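You operate a simulated robot arm through the tools that you are given. There is no shell and no other tool. Be economical: measure what you need, move in short steps, check, and stop when the job is done.

You run a simulated two-armed robot. Do the job below in one go: nothing can be reset, and whatever is moved stays where it is left.

TASK
Pick up the blue pouch labelled "TUBE 8" from the fitting bench with one hand, pass it to the other hand and put it on the top of the pallet load.

Only the result counts: the job must be done as asked and must still hold three seconds after the hand-in. Knocking over, shifting, dropping, spilling or breaking anything else fails it.

THE ROBOT
Two 7-joint arms with two-finger parallel grippers on one trunk, on a base that drives. Base frame: it is fixed to the floor where the robot stands at the start and does not move with it; the origin is under the middle of the robot, x ahead of it, y to its left, z up; the surface under the hand at the start is at about z = 0.86. Readings come in m, degrees, newtons and seconds.
The left shoulder is at the start at [0.07, 0.177, 1.07], the right one opposite. With the tool pointing down near the work surface each hand reaches from about 0.3 to 0.74 m from the robot's upright axis, wherever it stands, measured 20 degrees to its own side. Places, roughly: top of the pallet load [-0.2, -1.6, 0.7]. Payload 3.43 kg a hand.
Tool frame (each hand has its own): the origin (TCP) lies between the finger pads and is the grasp point; the fingertips stand 0.03 m ahead of it; z points along the fingers, y is the line along which they close. Largest opening 0.094 m; finger width 0.028, thickness 0.01; the body of the gripper, 0.05 by 0.096 m, starts 0.055 m behind the TCP.
Orientation is that of the tool frame in the base frame, as [roll, pitch, yaw] about the fixed x, y, z axes, in that order (R = Rz(yaw) Ry(pitch) Rx(roll)). With the fingers straight down and closing along the base's y, the tool's x points along the base's -x, its y along +y and its z along -z.

THE INTERFACE
- The arms move only by the tool play_rows. It takes "left_plan", "right_plan" or both (then of equal length, played together; a hand with none holds still); each is a list of rows, each a list of 7 numbers: the shift along the tool's x, y, z in units of 150 mm (1.0 is 150 mm), then the turn, a rotation vector about the tool's x, y, z in units of 90 degrees (1.0 is 90 degrees), then the opening, from 0 (shut) to 1 (fully open). In form: [[tx, ty, tz, ax, ay, az, hand], ...]. A call has 1 to 12 rows; each row is the pose to reach, as a shift and turn from the pose commanded when the call began, along the tool's axes at that moment. A call with a number of a shift or a turn outside -1 to 1 is refused whole. A row lasts 0.2 s, in which the tool goes at most 0.05 m and 8.6 degrees; a call with a longer step from one row to the next is refused whole, and so is a gripper value outside its range. A pose out of reach is approached as far as the arm can. The call stops where the force on the tool passes 40 N (or 10 N more than at its start, if that is more) or the arm is blocked; 0.2 s more then pass. The fingers move at their own pace (about 0.153 m/s each) and stop on an object; they squeeze with about 40 N. The grip force told is the motor's: it shows also when the fingers shut on nothing. Time passes only in rows, and 0.2 s behind the last, so rows that repeat a pose let the fingers close. The reply holds the time, the measured pose of the TCP, the force on the tool along the base axes, the opening and the grip force, in the units named above and with some noise, with the torque about the TCP (base axes, N m) and any sound that the robot's microphone picked up.
- Cameras (640 x 400 px; columns grow to the right, rows downward): "scene" is now at [0.1262, -0.0438, 1.3856]; the picture's right is [-0.52, -0.85, 0.00], its down [-0.52, 0.32, -0.79] and it looks along [0.68, -0.42, -0.61] (base axes); focal length 262 px, centre (320, 200). "left" rides on the left gripper at [0.076, -0.014, -0.102] in its tool frame; the picture's right is [0.18, 0.98, 0.00], its down [-0.75, 0.14, -0.64] and it looks along [-0.63, 0.12, 0.77] (tool axes); focal length 243 px, centre (320, 200). "right" rides on the right gripper at [0.076, 0.014, -0.103] in its tool frame; the picture's right is [-0.18, 0.98, 0.00], its down [-0.75, -0.14, -0.64] and it looks along [-0.63, -0.12, 0.77] (tool axes); focal length 243 px, centre (320, 200). There is no depth. A picture from a camera that has moved, and an enlarged one, comes with that camera's place and axes in the base frame and with its lens.
- camera(camera): a new picture of that camera. The clock stands still meanwhile.
- move_column(by): slides the trunk up (or, below 0, down) by that many m; the arms and the scene camera ride with it, the base frame stays. It gives what a move gives, with no picture.
- steer(legs): drives the robot by 1 to 6 legs, each [ahead, turn to the left] in m and degrees, along the robot's own axes; the way and the turn of a leg run together, so that a leg with both is an arc; at most 1.5 m and 180 degrees a leg. The arms and the cameras ride along, it lands a little off, and it stops where it bumps. It gives what a move gives.
- aim_head(pan, tilt): turns the head with the scene camera to pan (to the left, within 86 degrees either way) and tilt (down, from -29 to 69), counted from straight ahead of the robot. It gives what a move gives.
- close_up(camera, box): a new picture of the part [left, top, right, bottom] of that camera's present view, enlarged. The clock stands still meanwhile.
- sign_off(): hands the job in; it is judged then, once.

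Go step by step. Nothing tells you exact positions but the pictures and the camera data: compare them with the known pose of the tool, close in by small moves and look again before you grip or let go. The budget is 120 turns and 108 pictures, counting those below and the enlarged ones. Unless the task says otherwise, let go and move clear before handing in, and close with one line.

The tools are called as a command line: name --argument value ..., lists and objects as JSON in quotes. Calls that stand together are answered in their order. play_rows: Moves the arms, as the interface text tells. Its arguments: {"type":"object","properties":{"left_plan":{"type":"array","items":{"type":"array","items":{"type":"number"}}},"right_plan":{"type":"array","items":{"type":"array","items":{"type":"number"}}}},"required":[]} The other tools are called the same way: move_column (by) slides the trunk up or down; steer (legs) drives the base; aim_head (pan, tilt) turns the head that bears the scene camera; camera (camera) takes a picture; close_up (camera, box) takes an enlarged picture of a part of a camera's view; sign_off () hands the job in.

At the start:

```text
time_s: 0.0
left_position: [0.4799, 0.0005, 1.1853]
left_ee_rot: [-180.0, 0.0, 180.0]
left_ft_force: [0.0, -0.7, 0.2]
left_moment: [0.0, 0.0, 0.01]
left_width: 0.094
left_finger_force: 0.0
right_position: [0.3861, -0.4414, 1.1093]
right_ee_rot: [-180.0, -0.1, 180.0]
right_ft_force: [-0.4, 0.2, -0.2]
right_moment: [0.01, -0.02, 0.02]
right_width: 0.0939
right_finger_force: 0.0
trunk travel left (down, up): [-0.65, 0.19]
robot x, y, heading: [-0.0017, -0.0007, -0.1]
head pan, tilt: [-31.7, 37.5]
```

scene: 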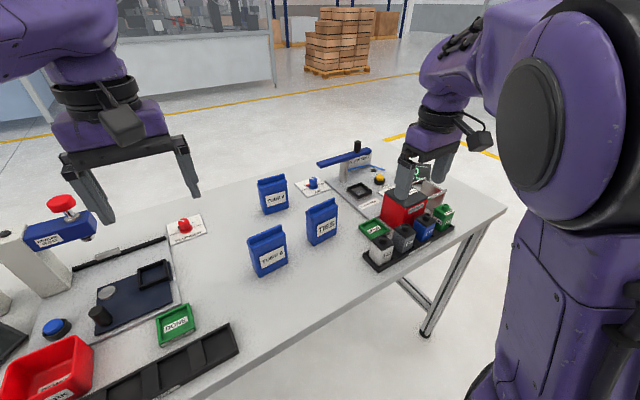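
right: 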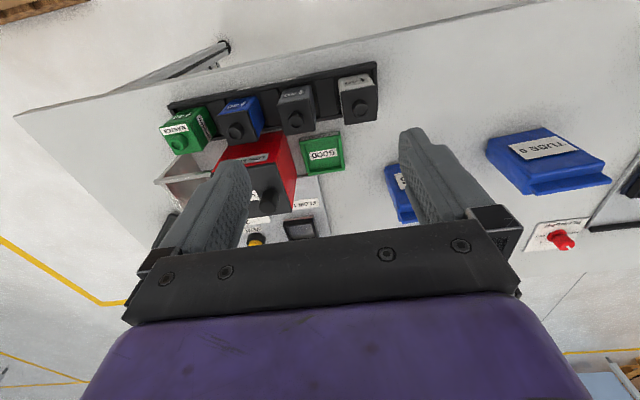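
left: 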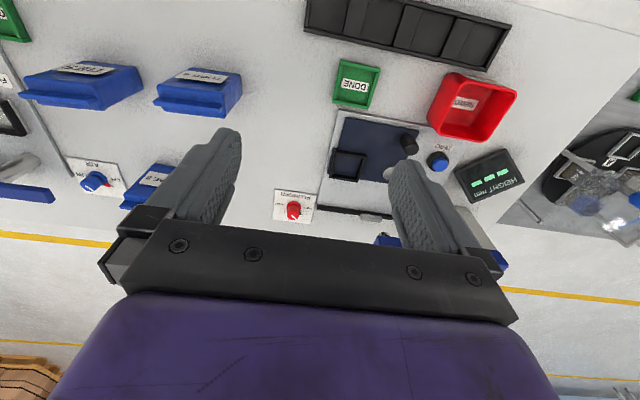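

I see three blue pouches standing on the bench; I need to read their labels before choosing one.

close_up --camera "scene" --box '[235, 160, 355, 285]'

aim_head --pan -80 --tilt 35

camera --camera "scene"

```text
3.20 times, centred on (295, 222) of scene
camera zoom: at [0.1262, -0.0438, 1.3856], right [-0.52, -0.85, 0.0], down [-0.52, 0.32, -0.79], along [0.68, -0.42, -0.61], focal length 837 px, centre (400, 128)
```

zoom: 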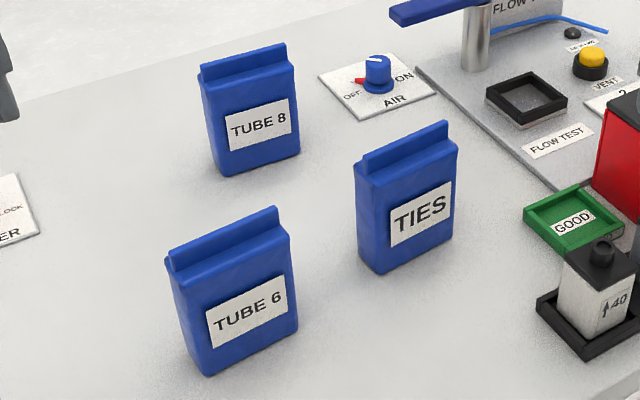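

```text
time_s: 1.2
left_position: [0.4804, 0.0002, 1.1858]
left_ee_rot: [-180.0, 0.0, 179.9]
left_ft_force: [0.1, -0.9, 0.4]
left_moment: [0.03, 0.03, 0.0]
left_width: 0.094
left_finger_force: 0.1
right_position: [0.3868, -0.4412, 1.1094]
right_ee_rot: [-179.9, 0.0, 179.9]
right_ft_force: [-0.2, 0.2, 0.3]
right_moment: [0.0, 0.01, -0.03]
right_width: 0.094
right_finger_force: 0.1
trunk travel left (down, up): [-0.65, 0.19]
robot x, y, heading: [-0.001, -0.0006, 0.1]
head pan, tilt: [-80.0, 35.0]
```

```text
103 pictures are left
camera scene: at [0.0679, -0.0851, 1.3894], right [-0.98, -0.17, 0.0], down [-0.1, 0.56, -0.82], along [0.14, -0.81, -0.57], focal length 262 px, centre (320, 200)
```

scene: 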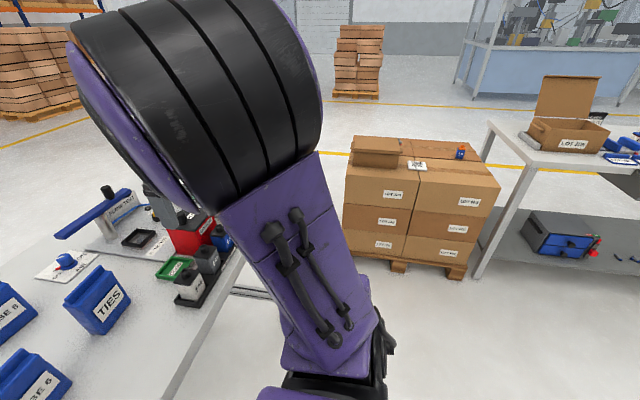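

TUBE 8 is the far pouch, with its front face near x≈0.73, y≈-0.26. That is just out of the right hand's reach, so I drive ahead a little and look again.

steer --legs '[[0.12, 0]]'

aim_head --pan -20 --tilt 45

camera --camera "scene"

camera --camera "right"

```text
time_s: 2.4
left_position: [0.5993, -0.0038, 1.1876]
left_ee_rot: [-180.0, 0.1, 179.7]
left_ft_force: [0.4, 0.4, -0.2]
left_moment: [-0.02, 0.03, 0.0]
left_width: 0.0942
left_finger_force: 0.0
right_position: [0.5047, -0.4439, 1.111]
right_ee_rot: [179.9, 0.0, 179.7]
right_ft_force: [-0.4, 0.7, -1.0]
right_moment: [-0.02, 0.01, 0.03]
right_width: 0.0939
right_finger_force: 0.1
trunk travel left (down, up): [-0.65, 0.19]
robot x, y, heading: [0.1178, -0.0022, -0.2]
head pan, tilt: [-80.0, 35.0]
```

```text
time_s: 3.7
left_position: [0.5999, -0.0038, 1.1861]
left_ee_rot: [179.9, 0.0, 179.8]
left_ft_force: [-0.3, -0.2, 0.4]
left_moment: [-0.01, -0.02, 0.01]
left_width: 0.0939
left_finger_force: 0.0
right_position: [0.5056, -0.4445, 1.1098]
right_ee_rot: [180.0, 0.0, 179.6]
right_ft_force: [0.1, 0.6, 0.1]
right_moment: [0.03, 0.0, 0.0]
right_width: 0.094
right_finger_force: 0.0
trunk travel left (down, up): [-0.65, 0.19]
robot x, y, heading: [0.1194, -0.0007, -0.3]
head pan, tilt: [-20.0, 45.0]
```

```text
102 pictures are left
camera scene: at [0.2496, -0.0273, 1.3745], right [-0.35, -0.94, 0.0], down [-0.66, 0.25, -0.71], along [0.66, -0.25, -0.71], focal length 262 px, centre (320, 200)
```

scene: 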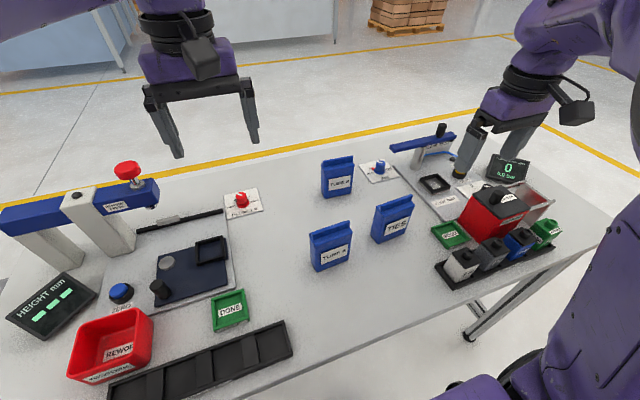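

```text
101 pictures are left
camera right: at [0.4296, -0.4304, 1.2108], right [0.19, 0.98, 0.0], down [0.75, -0.14, 0.64], along [0.63, -0.12, -0.77], focal length 243 px, centre (320, 200)
```

right: 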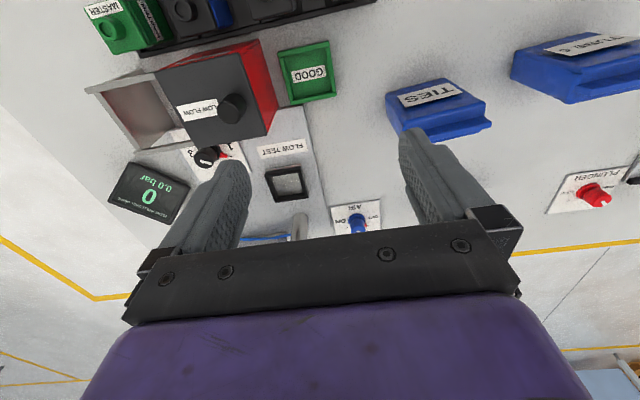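

TUBE 8 is still the far pouch. I zoom in to measure its edges.

close_up --camera "scene" --box '[300, 140, 380, 205]'

```text
6.15 times, centred on (340, 172) of scene
camera zoom: at [0.2496, -0.0273, 1.3745], right [-0.35, -0.94, 0.0], down [-0.66, 0.25, -0.71], along [0.66, -0.25, -0.71], focal length 1610 px, centre (197, 369)
```

zoom: 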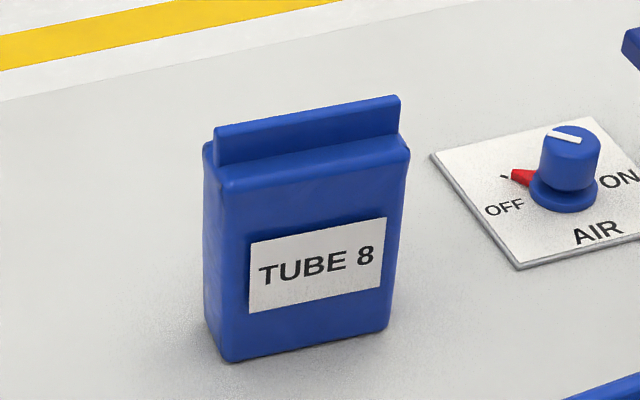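

TUBE 8 is centred near (0.747, -0.259). It is about 0.03 thick in x, its body top is at about 0.96 and its fin top at about 0.977. I bring the right hand closer, turned so it closes across the thickness.

play_rows --right_plan '[[-0.078, 0.056, 0, 0, 0, -0.079, 1], [-0.156, 0.111, 0, 0, 0, -0.158, 1], [-0.233, 0.167, 0, 0, 0, -0.237, 1], [-0.311, 0.222, 0, 0, 0, -0.316, 1], [-0.389, 0.278, 0, 0, 0, -0.395, 1], [-0.467, 0.333, 0, 0, 0, -0.474, 1], [-0.544, 0.389, 0, 0, 0, -0.553, 1], [-0.622, 0.444, 0, 0, 0, -0.632, 1], [-0.7, 0.5, 0, 0, 0, -0.711, 1], [-0.778, 0.556, 0, 0, 0, -0.79, 1], [-0.855, 0.611, 0, 0, 0, -0.87, 1], [-0.933, 0.667, 0, 0, 0, -0.949, 1]]'

camera --camera "scene"

```text
time_s: 6.3
left_position: [0.6011, -0.0026, 1.1865]
left_ee_rot: [179.9, -0.1, 179.7]
left_ft_force: [-0.2, -1.5, -0.4]
left_moment: [-0.03, -0.02, 0.0]
left_width: 0.0943
left_finger_force: 0.1
right_position: [0.6454, -0.344, 1.1093]
right_ee_rot: [-180.0, 0.1, -94.7]
right_ft_force: [-0.4, 0.9, -0.5]
right_moment: [-0.03, -0.02, 0.03]
right_width: 0.0941
right_finger_force: 0.0
trunk travel left (down, up): [-0.65, 0.19]
robot x, y, heading: [0.1224, 0.0005, -0.4]
head pan, tilt: [-20.0, 45.0]
```

```text
99 pictures are left
camera scene: at [0.2502, -0.0271, 1.3745], right [-0.35, -0.94, 0.0], down [-0.66, 0.25, -0.71], along [0.66, -0.25, -0.71], focal length 262 px, centre (320, 200)
```

scene: 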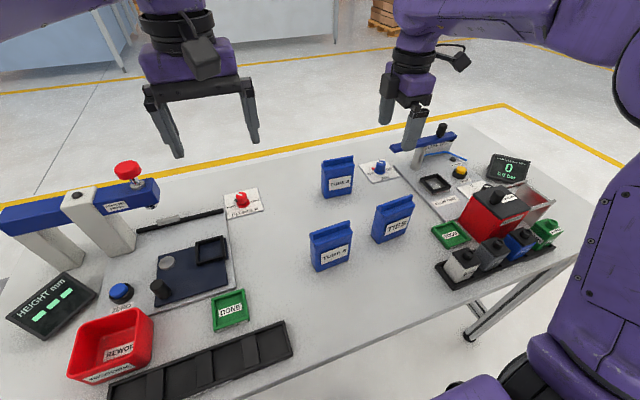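

The hand is turned. Next I move over the pouch and lower until the tips are just above the fin.

play_rows --right_plan '[[-0.155, -0.157, 0, 0, 0, 0, 1], [-0.31, -0.315, 0, 0, 0, 0, 1], [-0.465, -0.472, 0, 0, 0, 0, 1], [-0.62, -0.629, 0, 0, 0, 0, 1], [-0.62, -0.629, 0.2, 0, 0, 0, 1], [-0.62, -0.629, 0.4, 0, 0, 0, 1], [-0.62, -0.629, 0.45, 0, 0, 0, 1]]'

camera --camera "scene"

camera --camera "right"

camera --camera "left"

```text
time_s: 7.9
left_position: [0.6008, -0.0024, 1.1861]
left_ee_rot: [-180.0, 0.0, 179.7]
left_ft_force: [0.1, -0.6, -0.2]
left_moment: [-0.01, -0.02, 0.01]
left_width: 0.094
left_finger_force: 0.1
right_position: [0.749, -0.2614, 1.0423]
right_ee_rot: [-180.0, 0.0, -94.7]
right_ft_force: [0.3, 0.1, 0.5]
right_moment: [-0.02, 0.0, 0.02]
right_width: 0.0939
right_finger_force: 0.0
trunk travel left (down, up): [-0.65, 0.19]
robot x, y, heading: [0.1234, -0.0022, -0.4]
head pan, tilt: [-20.0, 45.0]
```

```text
98 pictures are left
camera scene: at [0.2496, -0.0268, 1.3745], right [-0.35, -0.94, 0.0], down [-0.66, 0.25, -0.71], along [0.66, -0.25, -0.71], focal length 262 px, centre (320, 200)
```

scene: 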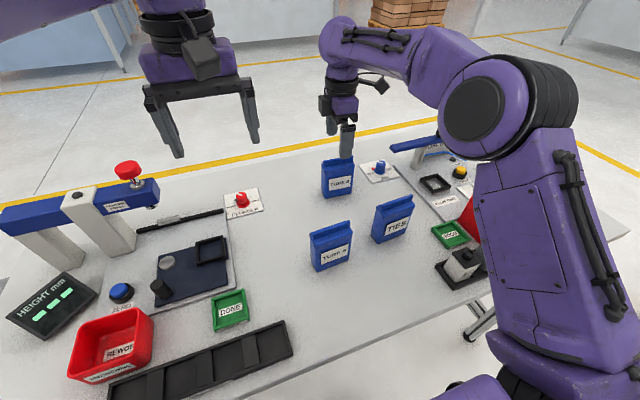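

```text
97 pictures are left
camera right: at [0.7287, -0.3367, 1.1428], right [-0.96, 0.27, 0.0], down [0.2, 0.74, 0.64], along [0.17, 0.62, -0.77], focal length 243 px, centre (320, 200)
```

right: 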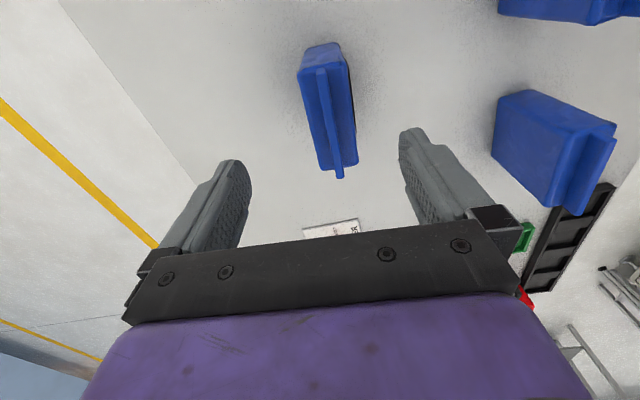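

```text
96 pictures are left
camera left: at [0.5244, -0.0165, 1.2881], right [-0.18, 0.98, 0.0], down [0.75, 0.14, 0.64], along [0.63, 0.11, -0.77], focal length 243 px, centre (320, 200)
```

left: 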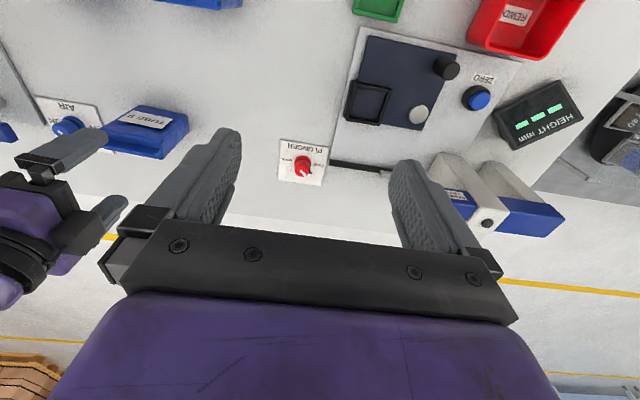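

The view confirms the fin centre near (0.742, -0.263), aligned with the gripper. I shift 5 mm and lower to the grasp height with the fingers open.

play_rows --right_plan '[[0, 0.033, 0, 0, 0, 0, 1], [0, 0.033, 0.15, 0, 0, 0, 1], [0, 0.033, 0.3, 0, 0, 0, 1], [0, 0.033, 0.45, 0, 0, 0, 1], [0, 0.033, 0.55, 0, 0, 0, 1], [0, 0.033, 0.64, 0, 0, 0, 1]]'

camera --camera "right"

close_up --camera "scene" --box '[290, 90, 400, 210]'

```text
time_s: 9.3
left_position: [0.601, -0.0035, 1.1855]
left_ee_rot: [-180.0, -0.1, 179.7]
left_ft_force: [0.2, 0.3, -0.5]
left_moment: [-0.03, 0.02, -0.03]
left_width: 0.0939
left_finger_force: 0.2
right_position: [0.7409, -0.2599, 0.9474]
right_ee_rot: [180.0, 0.0, -95.0]
right_ft_force: [-0.4, -0.1, 0.2]
right_moment: [-0.01, -0.01, 0.02]
right_width: 0.0939
right_finger_force: 0.0
trunk travel left (down, up): [-0.65, 0.19]
robot x, y, heading: [0.1235, -0.0006, -0.6]
head pan, tilt: [-20.0, 45.0]
```

```text
95 pictures are left
camera right: at [0.7217, -0.3352, 1.0486], right [-0.96, 0.27, 0.0], down [0.2, 0.74, 0.64], along [0.17, 0.62, -0.77], focal length 243 px, centre (320, 200)
```

right: 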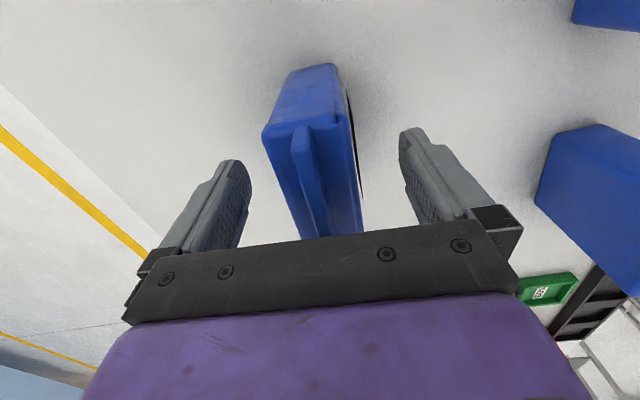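

```text
3.33 times, centred on (345, 150) of scene
camera zoom: at [0.2497, -0.0273, 1.3745], right [-0.35, -0.94, 0.0], down [-0.66, 0.25, -0.71], along [0.66, -0.25, -0.71], focal length 872 px, centre (237, 367)
```

zoom: 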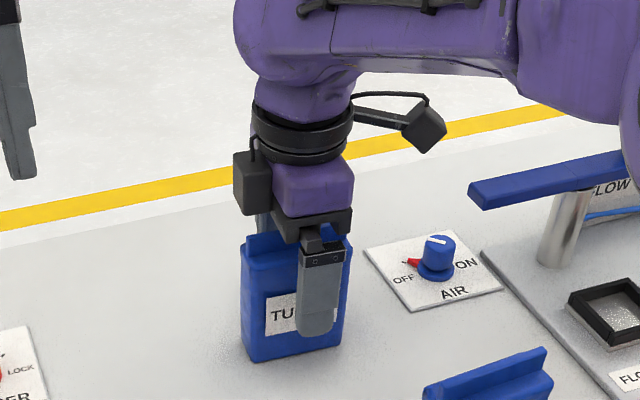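

The pouch sits between the fingers. I close and let the grip settle.

play_rows --right_plan '[[0, 0, 0, 0, 0, 0, 0.6], [0, 0, 0, 0, 0, 0, 0.4], [0, 0, 0, 0, 0, 0, 0.2], [0, 0, 0, 0, 0, 0, 0], [0, 0, 0, 0, 0, 0, 0]]'

camera --camera "right"

```text
time_s: 10.5
left_position: [0.6007, -0.0028, 1.1856]
left_ee_rot: [180.0, -0.1, 179.7]
left_ft_force: [0.5, 0.6, 0.5]
left_moment: [0.0, -0.04, -0.02]
left_width: 0.0941
left_finger_force: 0.2
right_position: [0.7416, -0.2606, 0.9463]
right_ee_rot: [180.0, 0.1, -94.9]
right_ft_force: [-0.1, -0.7, 0.4]
right_moment: [0.01, 0.01, 0.02]
right_width: 0.0396
right_finger_force: 40.1
trunk travel left (down, up): [-0.65, 0.19]
robot x, y, heading: [0.1218, -0.0001, -0.5]
head pan, tilt: [-20.0, 45.0]
```

```text
93 pictures are left
camera right: at [0.7215, -0.3351, 1.0488], right [-0.96, 0.27, 0.0], down [0.2, 0.74, 0.64], along [0.17, 0.62, -0.77], focal length 243 px, centre (320, 200)
```

right: 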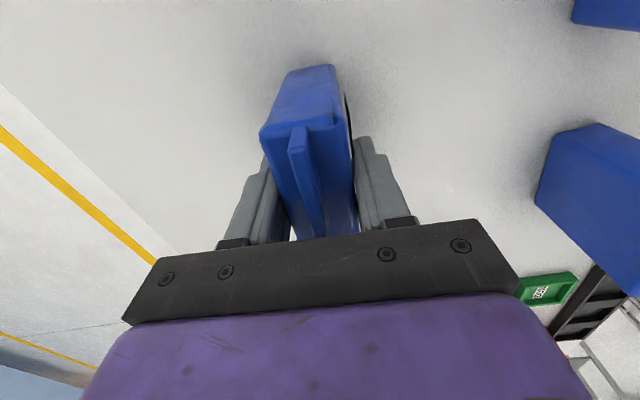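

It is gripped at 39.6 mm wide. I lift straight up.

play_rows --right_plan '[[0, 0, -0.1, 0, 0, 0, 0], [0, 0, -0.25, 0, 0, 0, 0], [0, 0, -0.45, 0, 0, 0, 0], [0, 0, -0.65, 0, 0, 0, 0], [0, 0, -0.85, 0, 0, 0, 0], [0, 0, -1, 0, 0, 0, 0]]'

camera --camera "scene"

```text
time_s: 11.9
left_position: [0.6001, -0.0032, 1.1863]
left_ee_rot: [-180.0, 0.0, 179.7]
left_ft_force: [-0.9, 0.1, -0.3]
left_moment: [0.0, -0.01, 0.02]
left_width: 0.0941
left_finger_force: 0.1
right_position: [0.7422, -0.2599, 1.0988]
right_ee_rot: [180.0, 0.0, -94.9]
right_ft_force: [0.7, 0.8, -0.6]
right_moment: [-0.04, 0.01, -0.02]
right_width: 0.0396
right_finger_force: 40.0
trunk travel left (down, up): [-0.65, 0.19]
robot x, y, heading: [0.1191, -0.0014, -0.2]
head pan, tilt: [-20.0, 45.0]
```

```text
92 pictures are left
camera scene: at [0.2494, -0.027, 1.3745], right [-0.35, -0.94, 0.0], down [-0.66, 0.25, -0.71], along [0.66, -0.25, -0.71], focal length 262 px, centre (320, 200)
```

scene: 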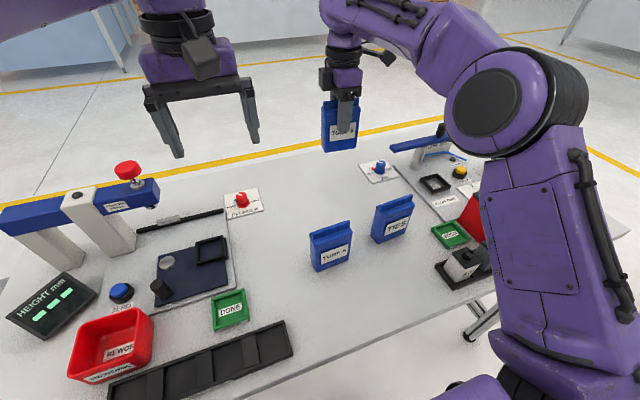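

The pouch is held and clear. I bring it back and up with the right hand, and turn the left hand by 90° a little to the left for the hand-over.

play_rows --left_plan '[[0.028, 0.028, 0, 0, 0, -0.083, 1], [0.056, 0.056, 0, 0, 0, -0.167, 1], [0.083, 0.083, 0, 0, 0, -0.25, 1], [0.111, 0.111, 0, 0, 0, -0.333, 1], [0.139, 0.139, 0, 0, 0, -0.417, 1], [0.167, 0.167, 0, 0, 0, -0.5, 1], [0.194, 0.194, 0, 0, 0, -0.583, 1], [0.222, 0.222, 0, 0, 0, -0.667, 1], [0.25, 0.25, 0, 0, 0, -0.75, 1], [0.278, 0.278, 0, 0, 0, -0.833, 1], [0.305, 0.305, 0, 0, 0, -0.917, 1], [0.333, 0.333, 0, 0, 0, -1, 1]]' --right_plan '[[0.006, 0.066, -0.056, 0, 0, 0, 0], [0.011, 0.133, -0.111, 0, 0, 0, 0], [0.017, 0.199, -0.167, 0, 0, 0, 0], [0.023, 0.266, -0.222, 0, 0, 0, 0], [0.028, 0.332, -0.278, 0, 0, 0, 0], [0.034, 0.398, -0.333, 0, 0, 0, 0], [0.04, 0.465, -0.389, 0, 0, 0, 0], [0.045, 0.531, -0.444, 0, 0, 0, 0], [0.051, 0.598, -0.5, 0, 0, 0, 0], [0.057, 0.664, -0.556, 0, 0, 0, 0], [0.062, 0.73, -0.611, 0, 0, 0, 0], [0.068, 0.797, -0.667, 0, 0, 0, 0]]'

camera --camera "scene"

```text
time_s: 14.5
left_position: [0.5496, 0.0461, 1.1871]
left_ee_rot: [-179.8, 0.0, -90.2]
left_ft_force: [0.1, -0.3, -0.1]
left_moment: [0.03, 0.0, -0.01]
left_width: 0.0941
left_finger_force: 0.0
right_position: [0.6214, -0.259, 1.197]
right_ee_rot: [-179.9, 0.0, -94.9]
right_ft_force: [-1.4, 0.0, -0.3]
right_moment: [-0.01, 0.01, -0.02]
right_width: 0.0396
right_finger_force: 40.0
trunk travel left (down, up): [-0.65, 0.19]
robot x, y, heading: [0.122, 0.0008, -0.2]
head pan, tilt: [-20.0, 45.0]
```

```text
91 pictures are left
camera scene: at [0.2486, -0.0265, 1.3746], right [-0.35, -0.94, 0.0], down [-0.66, 0.24, -0.71], along [0.66, -0.25, -0.71], focal length 262 px, centre (320, 200)
```

scene: 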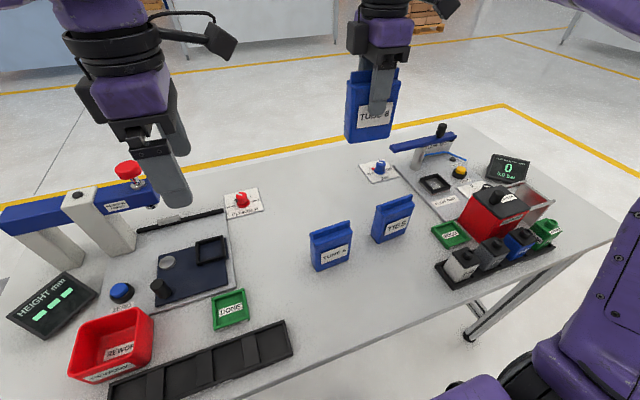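

Both hands are where I wanted them. Next the left hand tilts to point sideways at the pouch, stopping short of it.

play_rows --left_plan '[[0.079, -0.028, 0.028, 0, 0.083, 0, 1], [0.158, -0.056, 0.056, 0, 0.167, 0, 1], [0.237, -0.083, 0.083, 0, 0.25, 0, 1], [0.317, -0.111, 0.111, 0, 0.333, 0, 1], [0.396, -0.139, 0.139, 0, 0.417, 0, 1], [0.475, -0.167, 0.167, 0, 0.5, 0, 1], [0.554, -0.194, 0.194, 0, 0.583, 0, 1], [0.633, -0.222, 0.222, 0, 0.667, 0, 1], [0.712, -0.25, 0.25, 0, 0.75, 0, 1], [0.792, -0.278, 0.278, 0, 0.833, 0, 1], [0.871, -0.305, 0.305, 0, 0.917, 0, 1], [0.95, -0.333, 0.333, 0, 1, 0, 1]]'

camera --camera "scene"

camera --camera "left"

```text
time_s: 17.1
left_position: [0.6021, -0.0951, 1.1366]
left_ee_rot: [-11.6, -90.0, 101.2]
left_ft_force: [0.0, -0.2, -0.6]
left_moment: [-0.04, 0.04, -0.01]
left_width: 0.0942
left_finger_force: 0.1
right_position: [0.6233, -0.2593, 1.195]
right_ee_rot: [-180.0, 0.0, -94.9]
right_ft_force: [0.0, -0.9, -0.8]
right_moment: [0.0, 0.02, 0.0]
right_width: 0.0397
right_finger_force: 39.8
trunk travel left (down, up): [-0.65, 0.19]
robot x, y, heading: [0.1175, 0.0041, -0.5]
head pan, tilt: [-20.0, 45.0]
```

```text
90 pictures are left
camera scene: at [0.2509, -0.0268, 1.3745], right [-0.35, -0.94, 0.0], down [-0.66, 0.25, -0.71], along [0.66, -0.25, -0.71], focal length 262 px, centre (320, 200)
```

scene: 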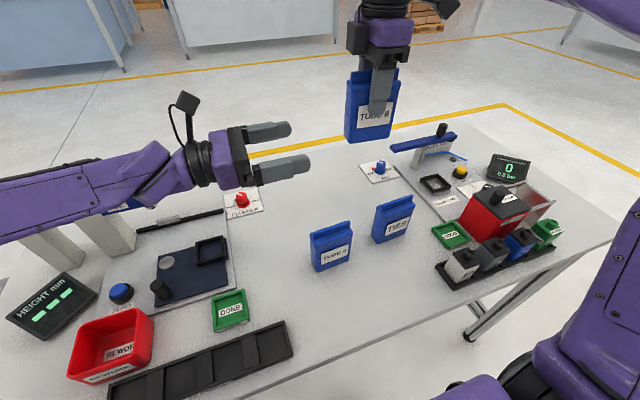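

```text
89 pictures are left
camera left: at [0.6167, 0.0086, 1.2122], right [-0.98, 0.0, 0.18], down [-0.14, 0.64, -0.76], along [-0.12, -0.77, -0.63], focal length 243 px, centre (320, 200)
```

left: 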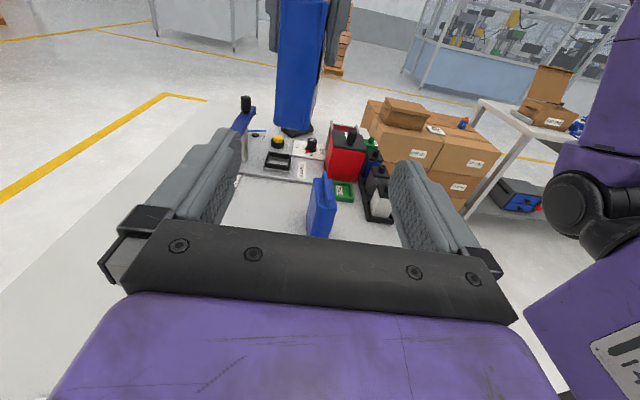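

The left hand points at the pouch with clear space below the right fingers. I align it in x and yaw, then slide it around the lower side of the pouch.

play_rows --left_plan '[[0, -0.077, 0, -0.026, 0, 0, 1], [0, -0.153, 0, -0.052, 0, 0, 1], [0, -0.153, 0.2, -0.052, 0, 0, 1], [0, -0.153, 0.4, -0.052, 0, 0, 1], [0, -0.153, 0.55, -0.052, 0, 0, 1], [0, -0.153, 0.7, -0.052, 0, 0, 1], [0, -0.153, 0.82, -0.052, 0, 0, 1], [0, -0.153, 0.92, -0.052, 0, 0, 1]]'

camera --camera "scene"

camera --camera "left"

camera --camera "right"

```text
time_s: 18.9
left_position: [0.6207, -0.2334, 1.1371]
left_ee_rot: [-127.7, -89.9, -147.4]
left_ft_force: [0.3, 0.1, 0.3]
left_moment: [0.0, 0.0, 0.02]
left_width: 0.0942
left_finger_force: 0.1
right_position: [0.6211, -0.2605, 1.196]
right_ee_rot: [179.9, 0.0, -94.9]
right_ft_force: [0.5, 0.1, -0.4]
right_moment: [-0.01, -0.01, -0.01]
right_width: 0.0392
right_finger_force: 40.5
trunk travel left (down, up): [-0.65, 0.19]
robot x, y, heading: [0.1202, 0.0005, -0.2]
head pan, tilt: [-20.0, 45.0]
```

```text
88 pictures are left
camera scene: at [0.2495, -0.0279, 1.3745], right [-0.35, -0.94, 0.0], down [-0.66, 0.25, -0.71], along [0.66, -0.24, -0.71], focal length 262 px, centre (320, 200)
```

scene: 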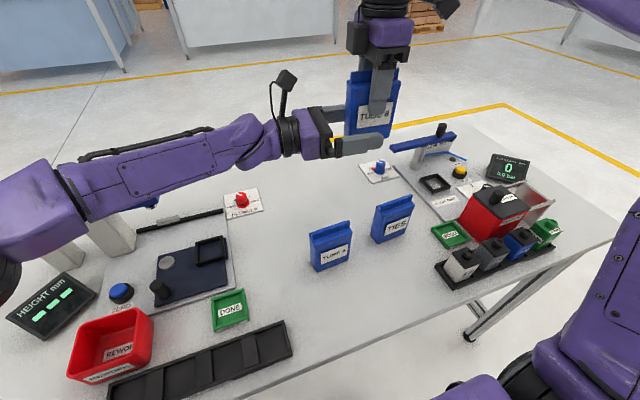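

```text
87 pictures are left
camera left: at [0.6439, -0.1321, 1.2119], right [-0.98, 0.09, 0.18], down [-0.08, 0.65, -0.75], along [-0.18, -0.75, -0.63], focal length 243 px, centre (320, 200)
```

left: 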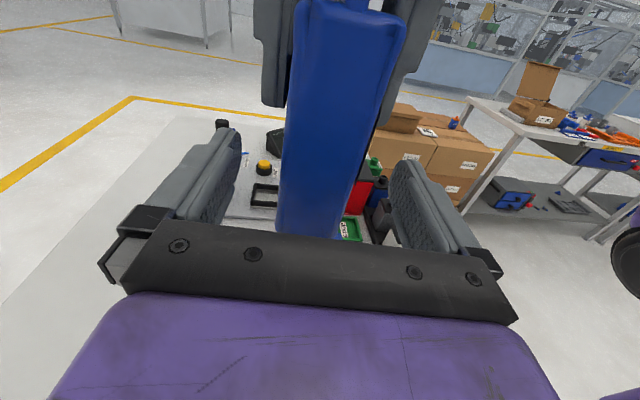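

```text
86 pictures are left
camera right: at [0.6021, -0.3355, 1.2974], right [-0.96, 0.27, 0.0], down [0.2, 0.74, 0.64], along [0.17, 0.62, -0.77], focal length 243 px, centre (320, 200)
```

right: 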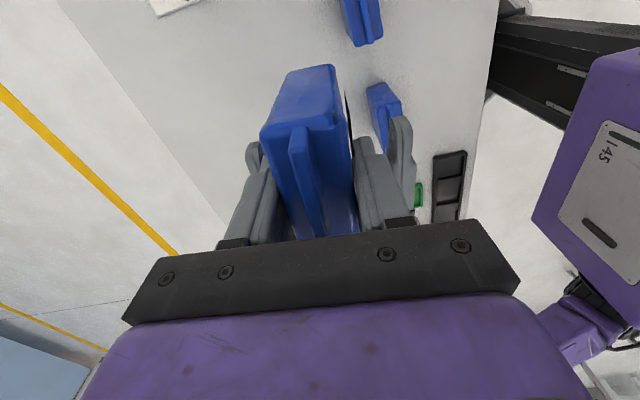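

The left fingers straddle the lower part of the pouch. I close the left hand while the right one holds.

play_rows --left_plan '[[0, 0, 0, 0, 0, 0, 0.6], [0, 0, 0, 0, 0, 0, 0.4], [0, 0, 0, 0, 0, 0, 0.2], [0, 0, 0, 0, 0, 0, 0], [0, 0, 0, 0, 0, 0, 0]]'

camera --camera "scene"

```text
time_s: 20.1
left_position: [0.6226, -0.2316, 1.1375]
left_ee_rot: [88.8, -89.9, -3.5]
left_ft_force: [26.2, -11.7, -2.5]
left_moment: [0.24, 0.94, 0.19]
left_width: 0.0398
left_finger_force: 40.3
right_position: [0.6225, -0.2586, 1.1957]
right_ee_rot: [-179.9, 0.0, -94.8]
right_ft_force: [-25.8, 11.6, 2.2]
right_moment: [0.44, 0.61, 0.57]
right_width: 0.0397
right_finger_force: 40.2
trunk travel left (down, up): [-0.65, 0.19]
robot x, y, heading: [0.1231, 0.0003, -0.4]
head pan, tilt: [-20.0, 45.0]
```

```text
85 pictures are left
camera scene: at [0.2496, -0.0272, 1.3745], right [-0.35, -0.94, 0.0], down [-0.66, 0.25, -0.71], along [0.66, -0.25, -0.71], focal length 262 px, centre (320, 200)
```

scene: 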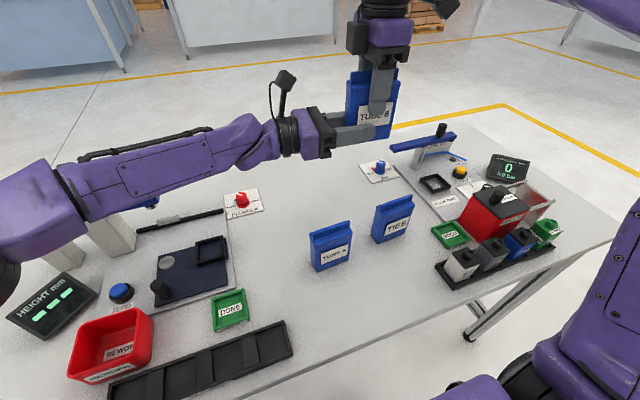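

Both hands hold the pouch, with a small internal strain between them. I open the right hand and then lift it away.

play_rows --right_plan '[[0, 0, 0, 0, 0, 0, 0.5], [0, 0, 0, 0, 0, 0, 1], [0, 0, 0, 0, 0, 0, 1], [0, 0, 0, 0, 0, 0, 1]]'

camera --camera "right"

```text
time_s: 21.1
left_position: [0.6201, -0.2324, 1.1359]
left_ee_rot: [-90.7, -90.0, 175.6]
left_ft_force: [0.2, -0.8, 0.1]
left_moment: [0.01, -0.01, -0.01]
left_width: 0.0395
left_finger_force: 39.4
right_position: [0.6221, -0.2594, 1.1958]
right_ee_rot: [180.0, 0.0, -94.9]
right_ft_force: [0.1, 0.5, -0.3]
right_moment: [0.02, -0.01, -0.02]
right_width: 0.094
right_finger_force: 0.1
trunk travel left (down, up): [-0.65, 0.19]
robot x, y, heading: [0.1231, 0.0021, -0.3]
head pan, tilt: [-20.0, 45.0]
```

```text
84 pictures are left
camera right: at [0.6023, -0.3348, 1.2975], right [-0.96, 0.27, 0.0], down [0.2, 0.74, 0.64], along [0.17, 0.62, -0.77], focal length 243 px, centre (320, 200)
```

right: 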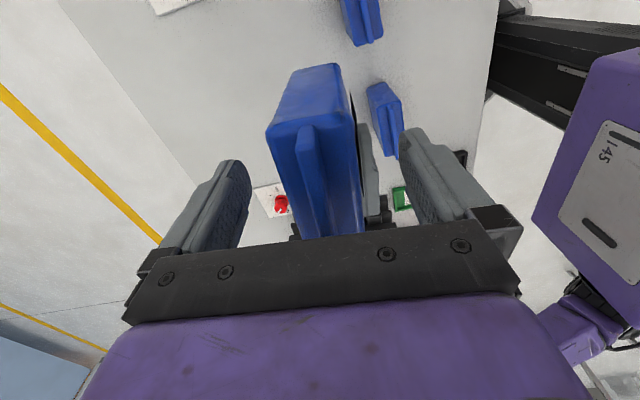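

The left hand alone holds the pouch. The right hand goes up, then out to the right side.

play_rows --right_plan '[[0, 0, -0.2, 0, 0, 0, 1], [0, 0, -0.4, 0, 0, 0, 1], [0, 0, -0.6, 0, 0, 0, 1], [0, 0, -0.8, 0, 0, 0, 1], [0.2, 0, -0.9, 0, 0, 0, 1], [0.4, 0.1, -0.9, 0, 0, 0, 1], [0.6, 0.3, -0.9, 0, 0, 0, 1], [0.8, 0.5, -0.9, 0, 0, 0, 1], [1, 0.7, -0.9, 0, 0, 0, 1], [1, 0.9, -0.9, 0, 0, 0, 1]]'

camera --camera "scene"

```text
time_s: 23.3
left_position: [0.6192, -0.2321, 1.1359]
left_ee_rot: [-95.9, -89.9, -179.0]
left_ft_force: [0.7, 0.3, -0.3]
left_moment: [0.04, 0.02, 0.02]
left_width: 0.0396
left_finger_force: 39.8
right_position: [0.4731, -0.3956, 1.3284]
right_ee_rot: [-179.8, 0.0, -94.8]
right_ft_force: [-0.6, 0.3, -0.9]
right_moment: [-0.01, -0.02, 0.0]
right_width: 0.0939
right_finger_force: 0.1
right hand out of reach, approached as far as the arm can: row 4, 5, 6
trunk travel left (down, up): [-0.65, 0.19]
robot x, y, heading: [0.1185, -0.0006, -0.4]
head pan, tilt: [-20.0, 45.0]
```

```text
83 pictures are left
camera scene: at [0.2473, -0.0274, 1.3748], right [-0.35, -0.94, 0.0], down [-0.66, 0.25, -0.71], along [0.66, -0.25, -0.71], focal length 262 px, centre (320, 200)
```

scene: 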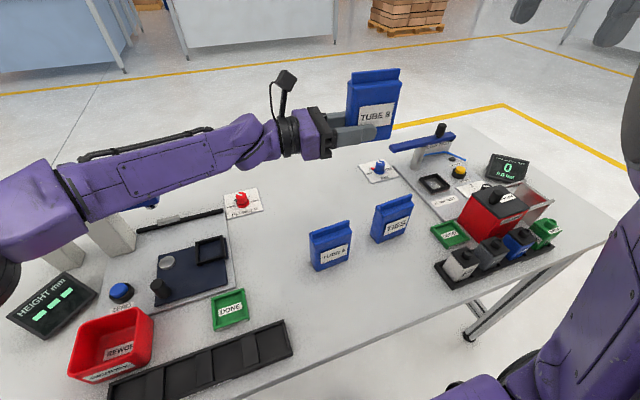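

The pouch has passed to the left hand. Next I raise the trunk a little, back off the bench, turn right towards the pallet and look.

move_column --by 0.12

steer --legs '[[-0.32, 0]]'

aim_head --pan -70 --tilt 30

camera --camera "scene"

```text
time_s: 24.8
left_position: [0.622, -0.2333, 1.2564]
left_ee_rot: [-168.3, -89.9, -106.6]
left_ft_force: [-0.1, -1.0, -1.0]
left_moment: [0.04, 0.02, -0.01]
left_width: 0.0399
left_finger_force: 39.6
right_position: [0.4763, -0.396, 1.4471]
right_ee_rot: [-180.0, 0.0, -94.8]
right_ft_force: [0.3, -0.5, 0.0]
right_moment: [0.02, 0.02, 0.01]
right_width: 0.094
right_finger_force: 0.0
trunk travel left (down, up): [-0.77, 0.07]
robot x, y, heading: [0.1199, -0.0038, -0.4]
head pan, tilt: [-20.0, 45.0]
```

```text
time_s: 26.9
left_position: [0.3135, -0.2291, 1.2551]
left_ee_rot: [88.9, -89.9, -3.4]
left_ft_force: [-0.2, 0.2, -0.7]
left_moment: [0.0, 0.0, 0.0]
left_width: 0.0396
left_finger_force: 39.7
right_position: [0.1689, -0.3928, 1.4476]
right_ee_rot: [180.0, -0.1, -94.5]
right_ft_force: [0.2, -0.7, -0.1]
right_moment: [-0.03, 0.01, -0.01]
right_width: 0.094
right_finger_force: 0.0
trunk travel left (down, up): [-0.77, 0.07]
robot x, y, heading: [-0.194, 0.0044, 0.3]
head pan, tilt: [-20.0, 45.0]
```

```text
time_s: 28.1
left_position: [0.3129, -0.2278, 1.2564]
left_ee_rot: [14.4, -90.0, 71.0]
left_ft_force: [1.1, 0.1, -0.3]
left_moment: [0.0, 0.0, 0.02]
left_width: 0.0392
left_finger_force: 40.0
right_position: [0.1675, -0.392, 1.4481]
right_ee_rot: [179.9, 0.0, -94.5]
right_ft_force: [0.5, -0.9, 0.3]
right_moment: [0.01, -0.02, -0.02]
right_width: 0.0939
right_finger_force: 0.1
trunk travel left (down, up): [-0.77, 0.07]
robot x, y, heading: [-0.1884, 0.0002, 0.3]
head pan, tilt: [-70.0, 30.0]
```

```text
82 pictures are left
camera scene: at [-0.1058, -0.0829, 1.5171], right [-0.94, -0.34, 0.0], down [-0.17, 0.47, -0.87], along [0.3, -0.81, -0.5], focal length 262 px, centre (320, 200)
```

scene: 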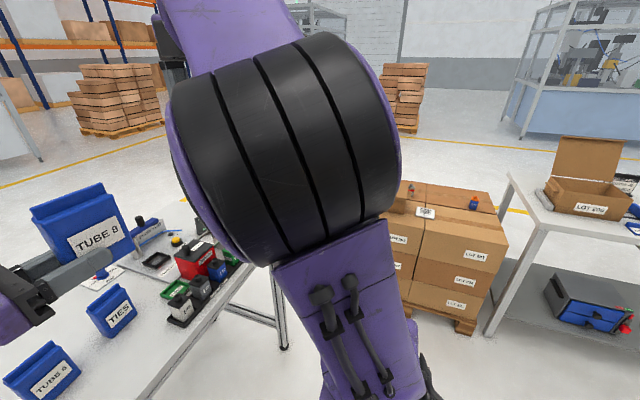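

The way is clear. I turn right to face the pallet and look before driving up.

steer --legs '[[0, -90]]'

aim_head --pan 0 --tilt 35

camera --camera "scene"

```text
time_s: 32.2
left_position: [-0.403, -0.5082, 1.2556]
left_ee_rot: [112.2, -90.0, -115.1]
left_ft_force: [0.1, 0.0, -1.1]
left_moment: [0.0, 0.01, 0.02]
left_width: 0.0393
left_finger_force: 40.2
right_position: [-0.5716, -0.3691, 1.4471]
right_ee_rot: [180.0, -0.1, 177.3]
right_ft_force: [1.1, 0.4, 0.4]
right_moment: [0.0, 0.01, 0.0]
right_width: 0.0941
right_finger_force: 0.0
trunk travel left (down, up): [-0.77, 0.07]
robot x, y, heading: [-0.1891, -0.0009, -88.0]
head pan, tilt: [-70.0, 30.0]
```

```text
time_s: 33.6
left_position: [-0.4016, -0.5085, 1.2575]
left_ee_rot: [50.3, -90.0, -53.3]
left_ft_force: [0.3, -0.4, -0.2]
left_moment: [-0.01, -0.05, 0.0]
left_width: 0.0394
left_finger_force: 39.8
right_position: [-0.5714, -0.369, 1.4475]
right_ee_rot: [-180.0, 0.0, 177.3]
right_ft_force: [1.0, 0.4, 0.3]
right_moment: [0.01, 0.05, 0.0]
right_width: 0.094
right_finger_force: 0.0
trunk travel left (down, up): [-0.77, 0.07]
robot x, y, heading: [-0.192, -0.0011, -88.1]
head pan, tilt: [0.0, 35.0]
```

```text
81 pictures are left
camera scene: at [-0.1833, -0.1362, 1.5094], right [-1.0, -0.03, 0.0], down [-0.02, 0.57, -0.82], along [0.03, -0.82, -0.57], focal length 262 px, centre (320, 200)
```

scene: 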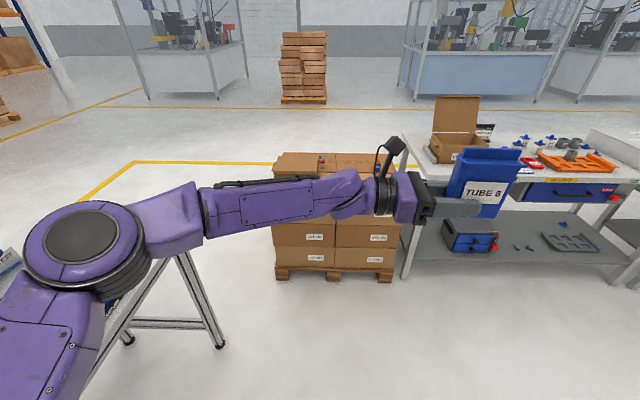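

The left forearm reaches far across. I re-orient the left hand to point forwards, so the wrist stays clear of the load's other boxes and of the bench.

play_rows --left_plan '[[0, 0, -0.083, 0.074, 0, 0, 0], [0, 0, -0.167, 0.148, 0, 0, 0], [0, 0, -0.25, 0.222, 0, 0, 0], [0, 0, -0.333, 0.296, 0, 0, 0], [0, 0, -0.417, 0.37, 0, 0, 0], [0, 0, -0.5, 0.444, 0, 0, 0], [0, 0, -0.583, 0.519, 0, 0, 0], [0, 0, -0.667, 0.593, 0, 0, 0], [0, 0, -0.75, 0.667, 0, 0, 0], [0, 0, -0.833, 0.741, 0, 0, 0], [0, 0, -0.917, 0.815, 0, 0, 0], [0, 0, -1, 0.889, 0, 0, 0]]'

camera --camera "scene"

```text
time_s: 36.2
left_position: [-0.2529, -0.5148, 1.2564]
left_ee_rot: [151.3, -89.9, -74.0]
left_ft_force: [0.7, 1.3, -0.1]
left_moment: [0.0, 0.02, 0.01]
left_width: 0.0396
left_finger_force: 39.6
right_position: [-0.5717, -0.3686, 1.4467]
right_ee_rot: [180.0, 0.0, 177.3]
right_ft_force: [0.4, -0.8, 0.0]
right_moment: [0.06, -0.03, 0.05]
right_width: 0.094
right_finger_force: 0.1
trunk travel left (down, up): [-0.77, 0.07]
robot x, y, heading: [-0.1935, -0.0004, -88.2]
head pan, tilt: [0.0, 35.0]
```

```text
80 pictures are left
camera scene: at [-0.1838, -0.1358, 1.5094], right [-1.0, -0.03, 0.0], down [-0.02, 0.57, -0.82], along [0.03, -0.82, -0.57], focal length 262 px, centre (320, 200)
```

scene: 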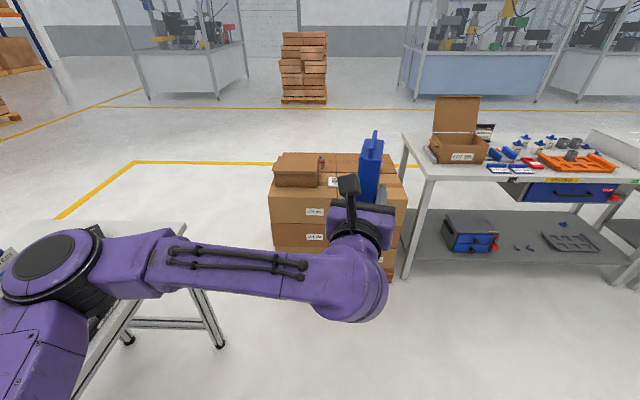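

Hand pointing forward works. Free space on the load is near (-0.42, -1.43), right of the label and in front of the small bottle. I drive closer and look again.

steer --legs '[[0, -13], [0.6, 0], [0, 11]]'

aim_head --pan -15 --tilt 45

camera --camera "scene"

camera --camera "right"

camera --camera "left"

```text
time_s: 41.2
left_position: [-0.3821, -1.1043, 1.2555]
left_ee_rot: [-145.3, -89.9, -139.3]
left_ft_force: [1.4, 0.1, -1.6]
left_moment: [0.03, -0.01, 0.01]
left_width: 0.0394
left_finger_force: 40.2
right_position: [-0.6965, -0.9483, 1.4461]
right_ee_rot: [-179.9, 0.1, 175.6]
right_ft_force: [0.2, 0.2, 0.9]
right_moment: [0.05, -0.01, 0.05]
right_width: 0.0939
right_finger_force: 0.0
trunk travel left (down, up): [-0.77, 0.07]
robot x, y, heading: [-0.3023, -0.5868, -90.0]
head pan, tilt: [0.0, 35.0]
```

```text
time_s: 41.9
left_position: [-0.3808, -1.1037, 1.2551]
left_ee_rot: [93.3, -90.0, -17.9]
left_ft_force: [0.7, 0.3, 0.0]
left_moment: [0.04, -0.02, 0.0]
left_width: 0.0395
left_finger_force: 39.7
right_position: [-0.6956, -0.948, 1.4472]
right_ee_rot: [180.0, 0.1, 175.5]
right_ft_force: [0.3, -1.2, 0.4]
right_moment: [0.02, -0.02, -0.01]
right_width: 0.0941
right_finger_force: 0.0
trunk travel left (down, up): [-0.77, 0.07]
robot x, y, heading: [-0.3052, -0.5888, -89.8]
head pan, tilt: [-15.0, 45.0]
```

```text
79 pictures are left
camera scene: at [-0.3211, -0.7168, 1.4946], right [-0.97, 0.26, 0.0], down [0.18, 0.68, -0.71], along [-0.18, -0.68, -0.71], focal length 262 px, centre (320, 200)
```

scene: 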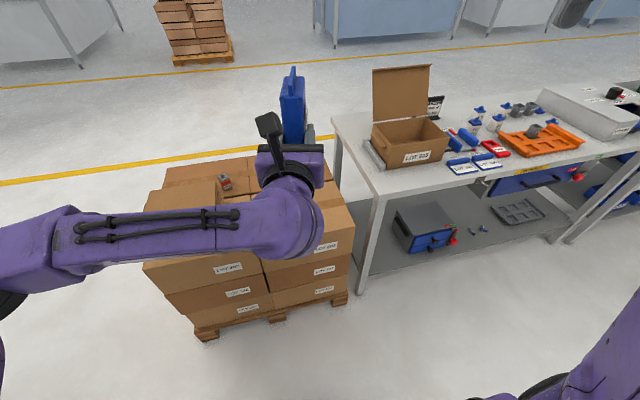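

```text
78 pictures are left
camera right: at [-0.7689, -0.9279, 1.5491], right [0.26, 0.97, 0.0], down [0.74, -0.2, 0.64], along [0.62, -0.17, -0.77], focal length 243 px, centre (320, 200)
```

right: 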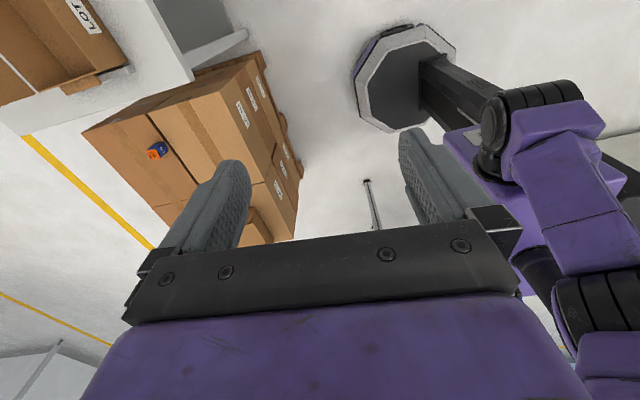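

```text
77 pictures are left
camera left: at [-0.3417, -1.0071, 1.3312], right [-0.95, 0.25, 0.18], down [0.02, 0.66, -0.75], along [-0.31, -0.71, -0.63], focal length 243 px, centre (320, 200)
```

left: 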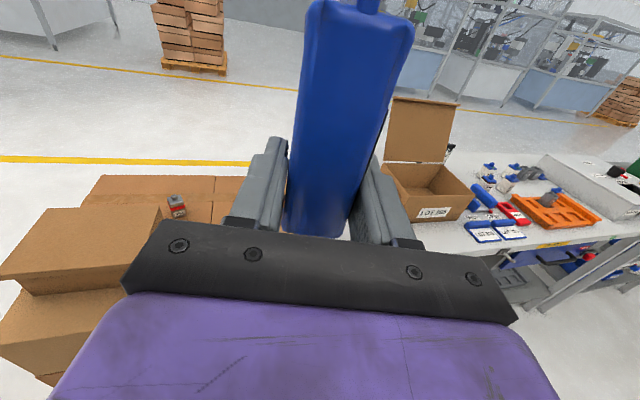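

I zoom the right camera in on the load's top to fix its front edge and free area.

close_up --camera "right" --box '[70, 20, 310, 250]'

aim_head --pan -60 --tilt 45

camera --camera "scene"

```text
1.74 times, centred on (190, 135) of right
camera zoom: at [-0.7689, -0.9279, 1.5491], right [0.26, 0.97, 0.0], down [0.74, -0.2, 0.64], along [0.62, -0.17, -0.77], focal length 422 px, centre (546, 313)
```

zoom: 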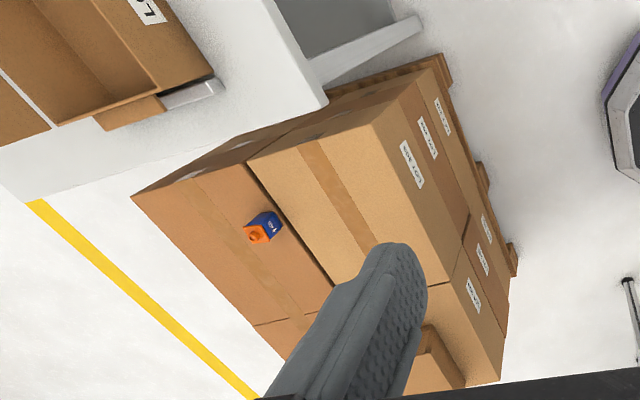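

```text
time_s: 43.0
left_position: [-0.3817, -1.1024, 1.2555]
left_ee_rot: [107.4, -90.0, -31.9]
left_ft_force: [0.2, 0.9, -0.7]
left_moment: [-0.02, -0.02, 0.02]
left_width: 0.0394
left_finger_force: 40.1
right_position: [-0.6964, -0.9478, 1.447]
right_ee_rot: [-179.9, -0.1, 175.6]
right_ft_force: [0.3, -0.2, 0.4]
right_moment: [0.03, 0.01, 0.02]
right_width: 0.0942
right_finger_force: 0.0
trunk travel left (down, up): [-0.77, 0.07]
robot x, y, heading: [-0.3066, -0.5845, -89.8]
head pan, tilt: [-60.0, 45.0]
```

```text
75 pictures are left
camera scene: at [-0.3712, -0.679, 1.4945], right [-0.5, 0.86, 0.0], down [0.61, 0.36, -0.71], along [-0.61, -0.36, -0.71], focal length 262 px, centre (320, 200)
```

scene: 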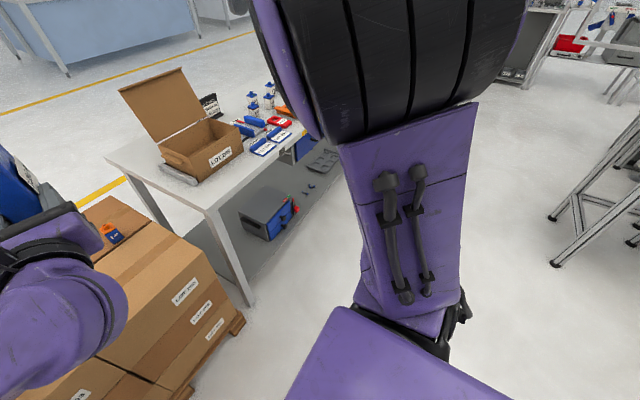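

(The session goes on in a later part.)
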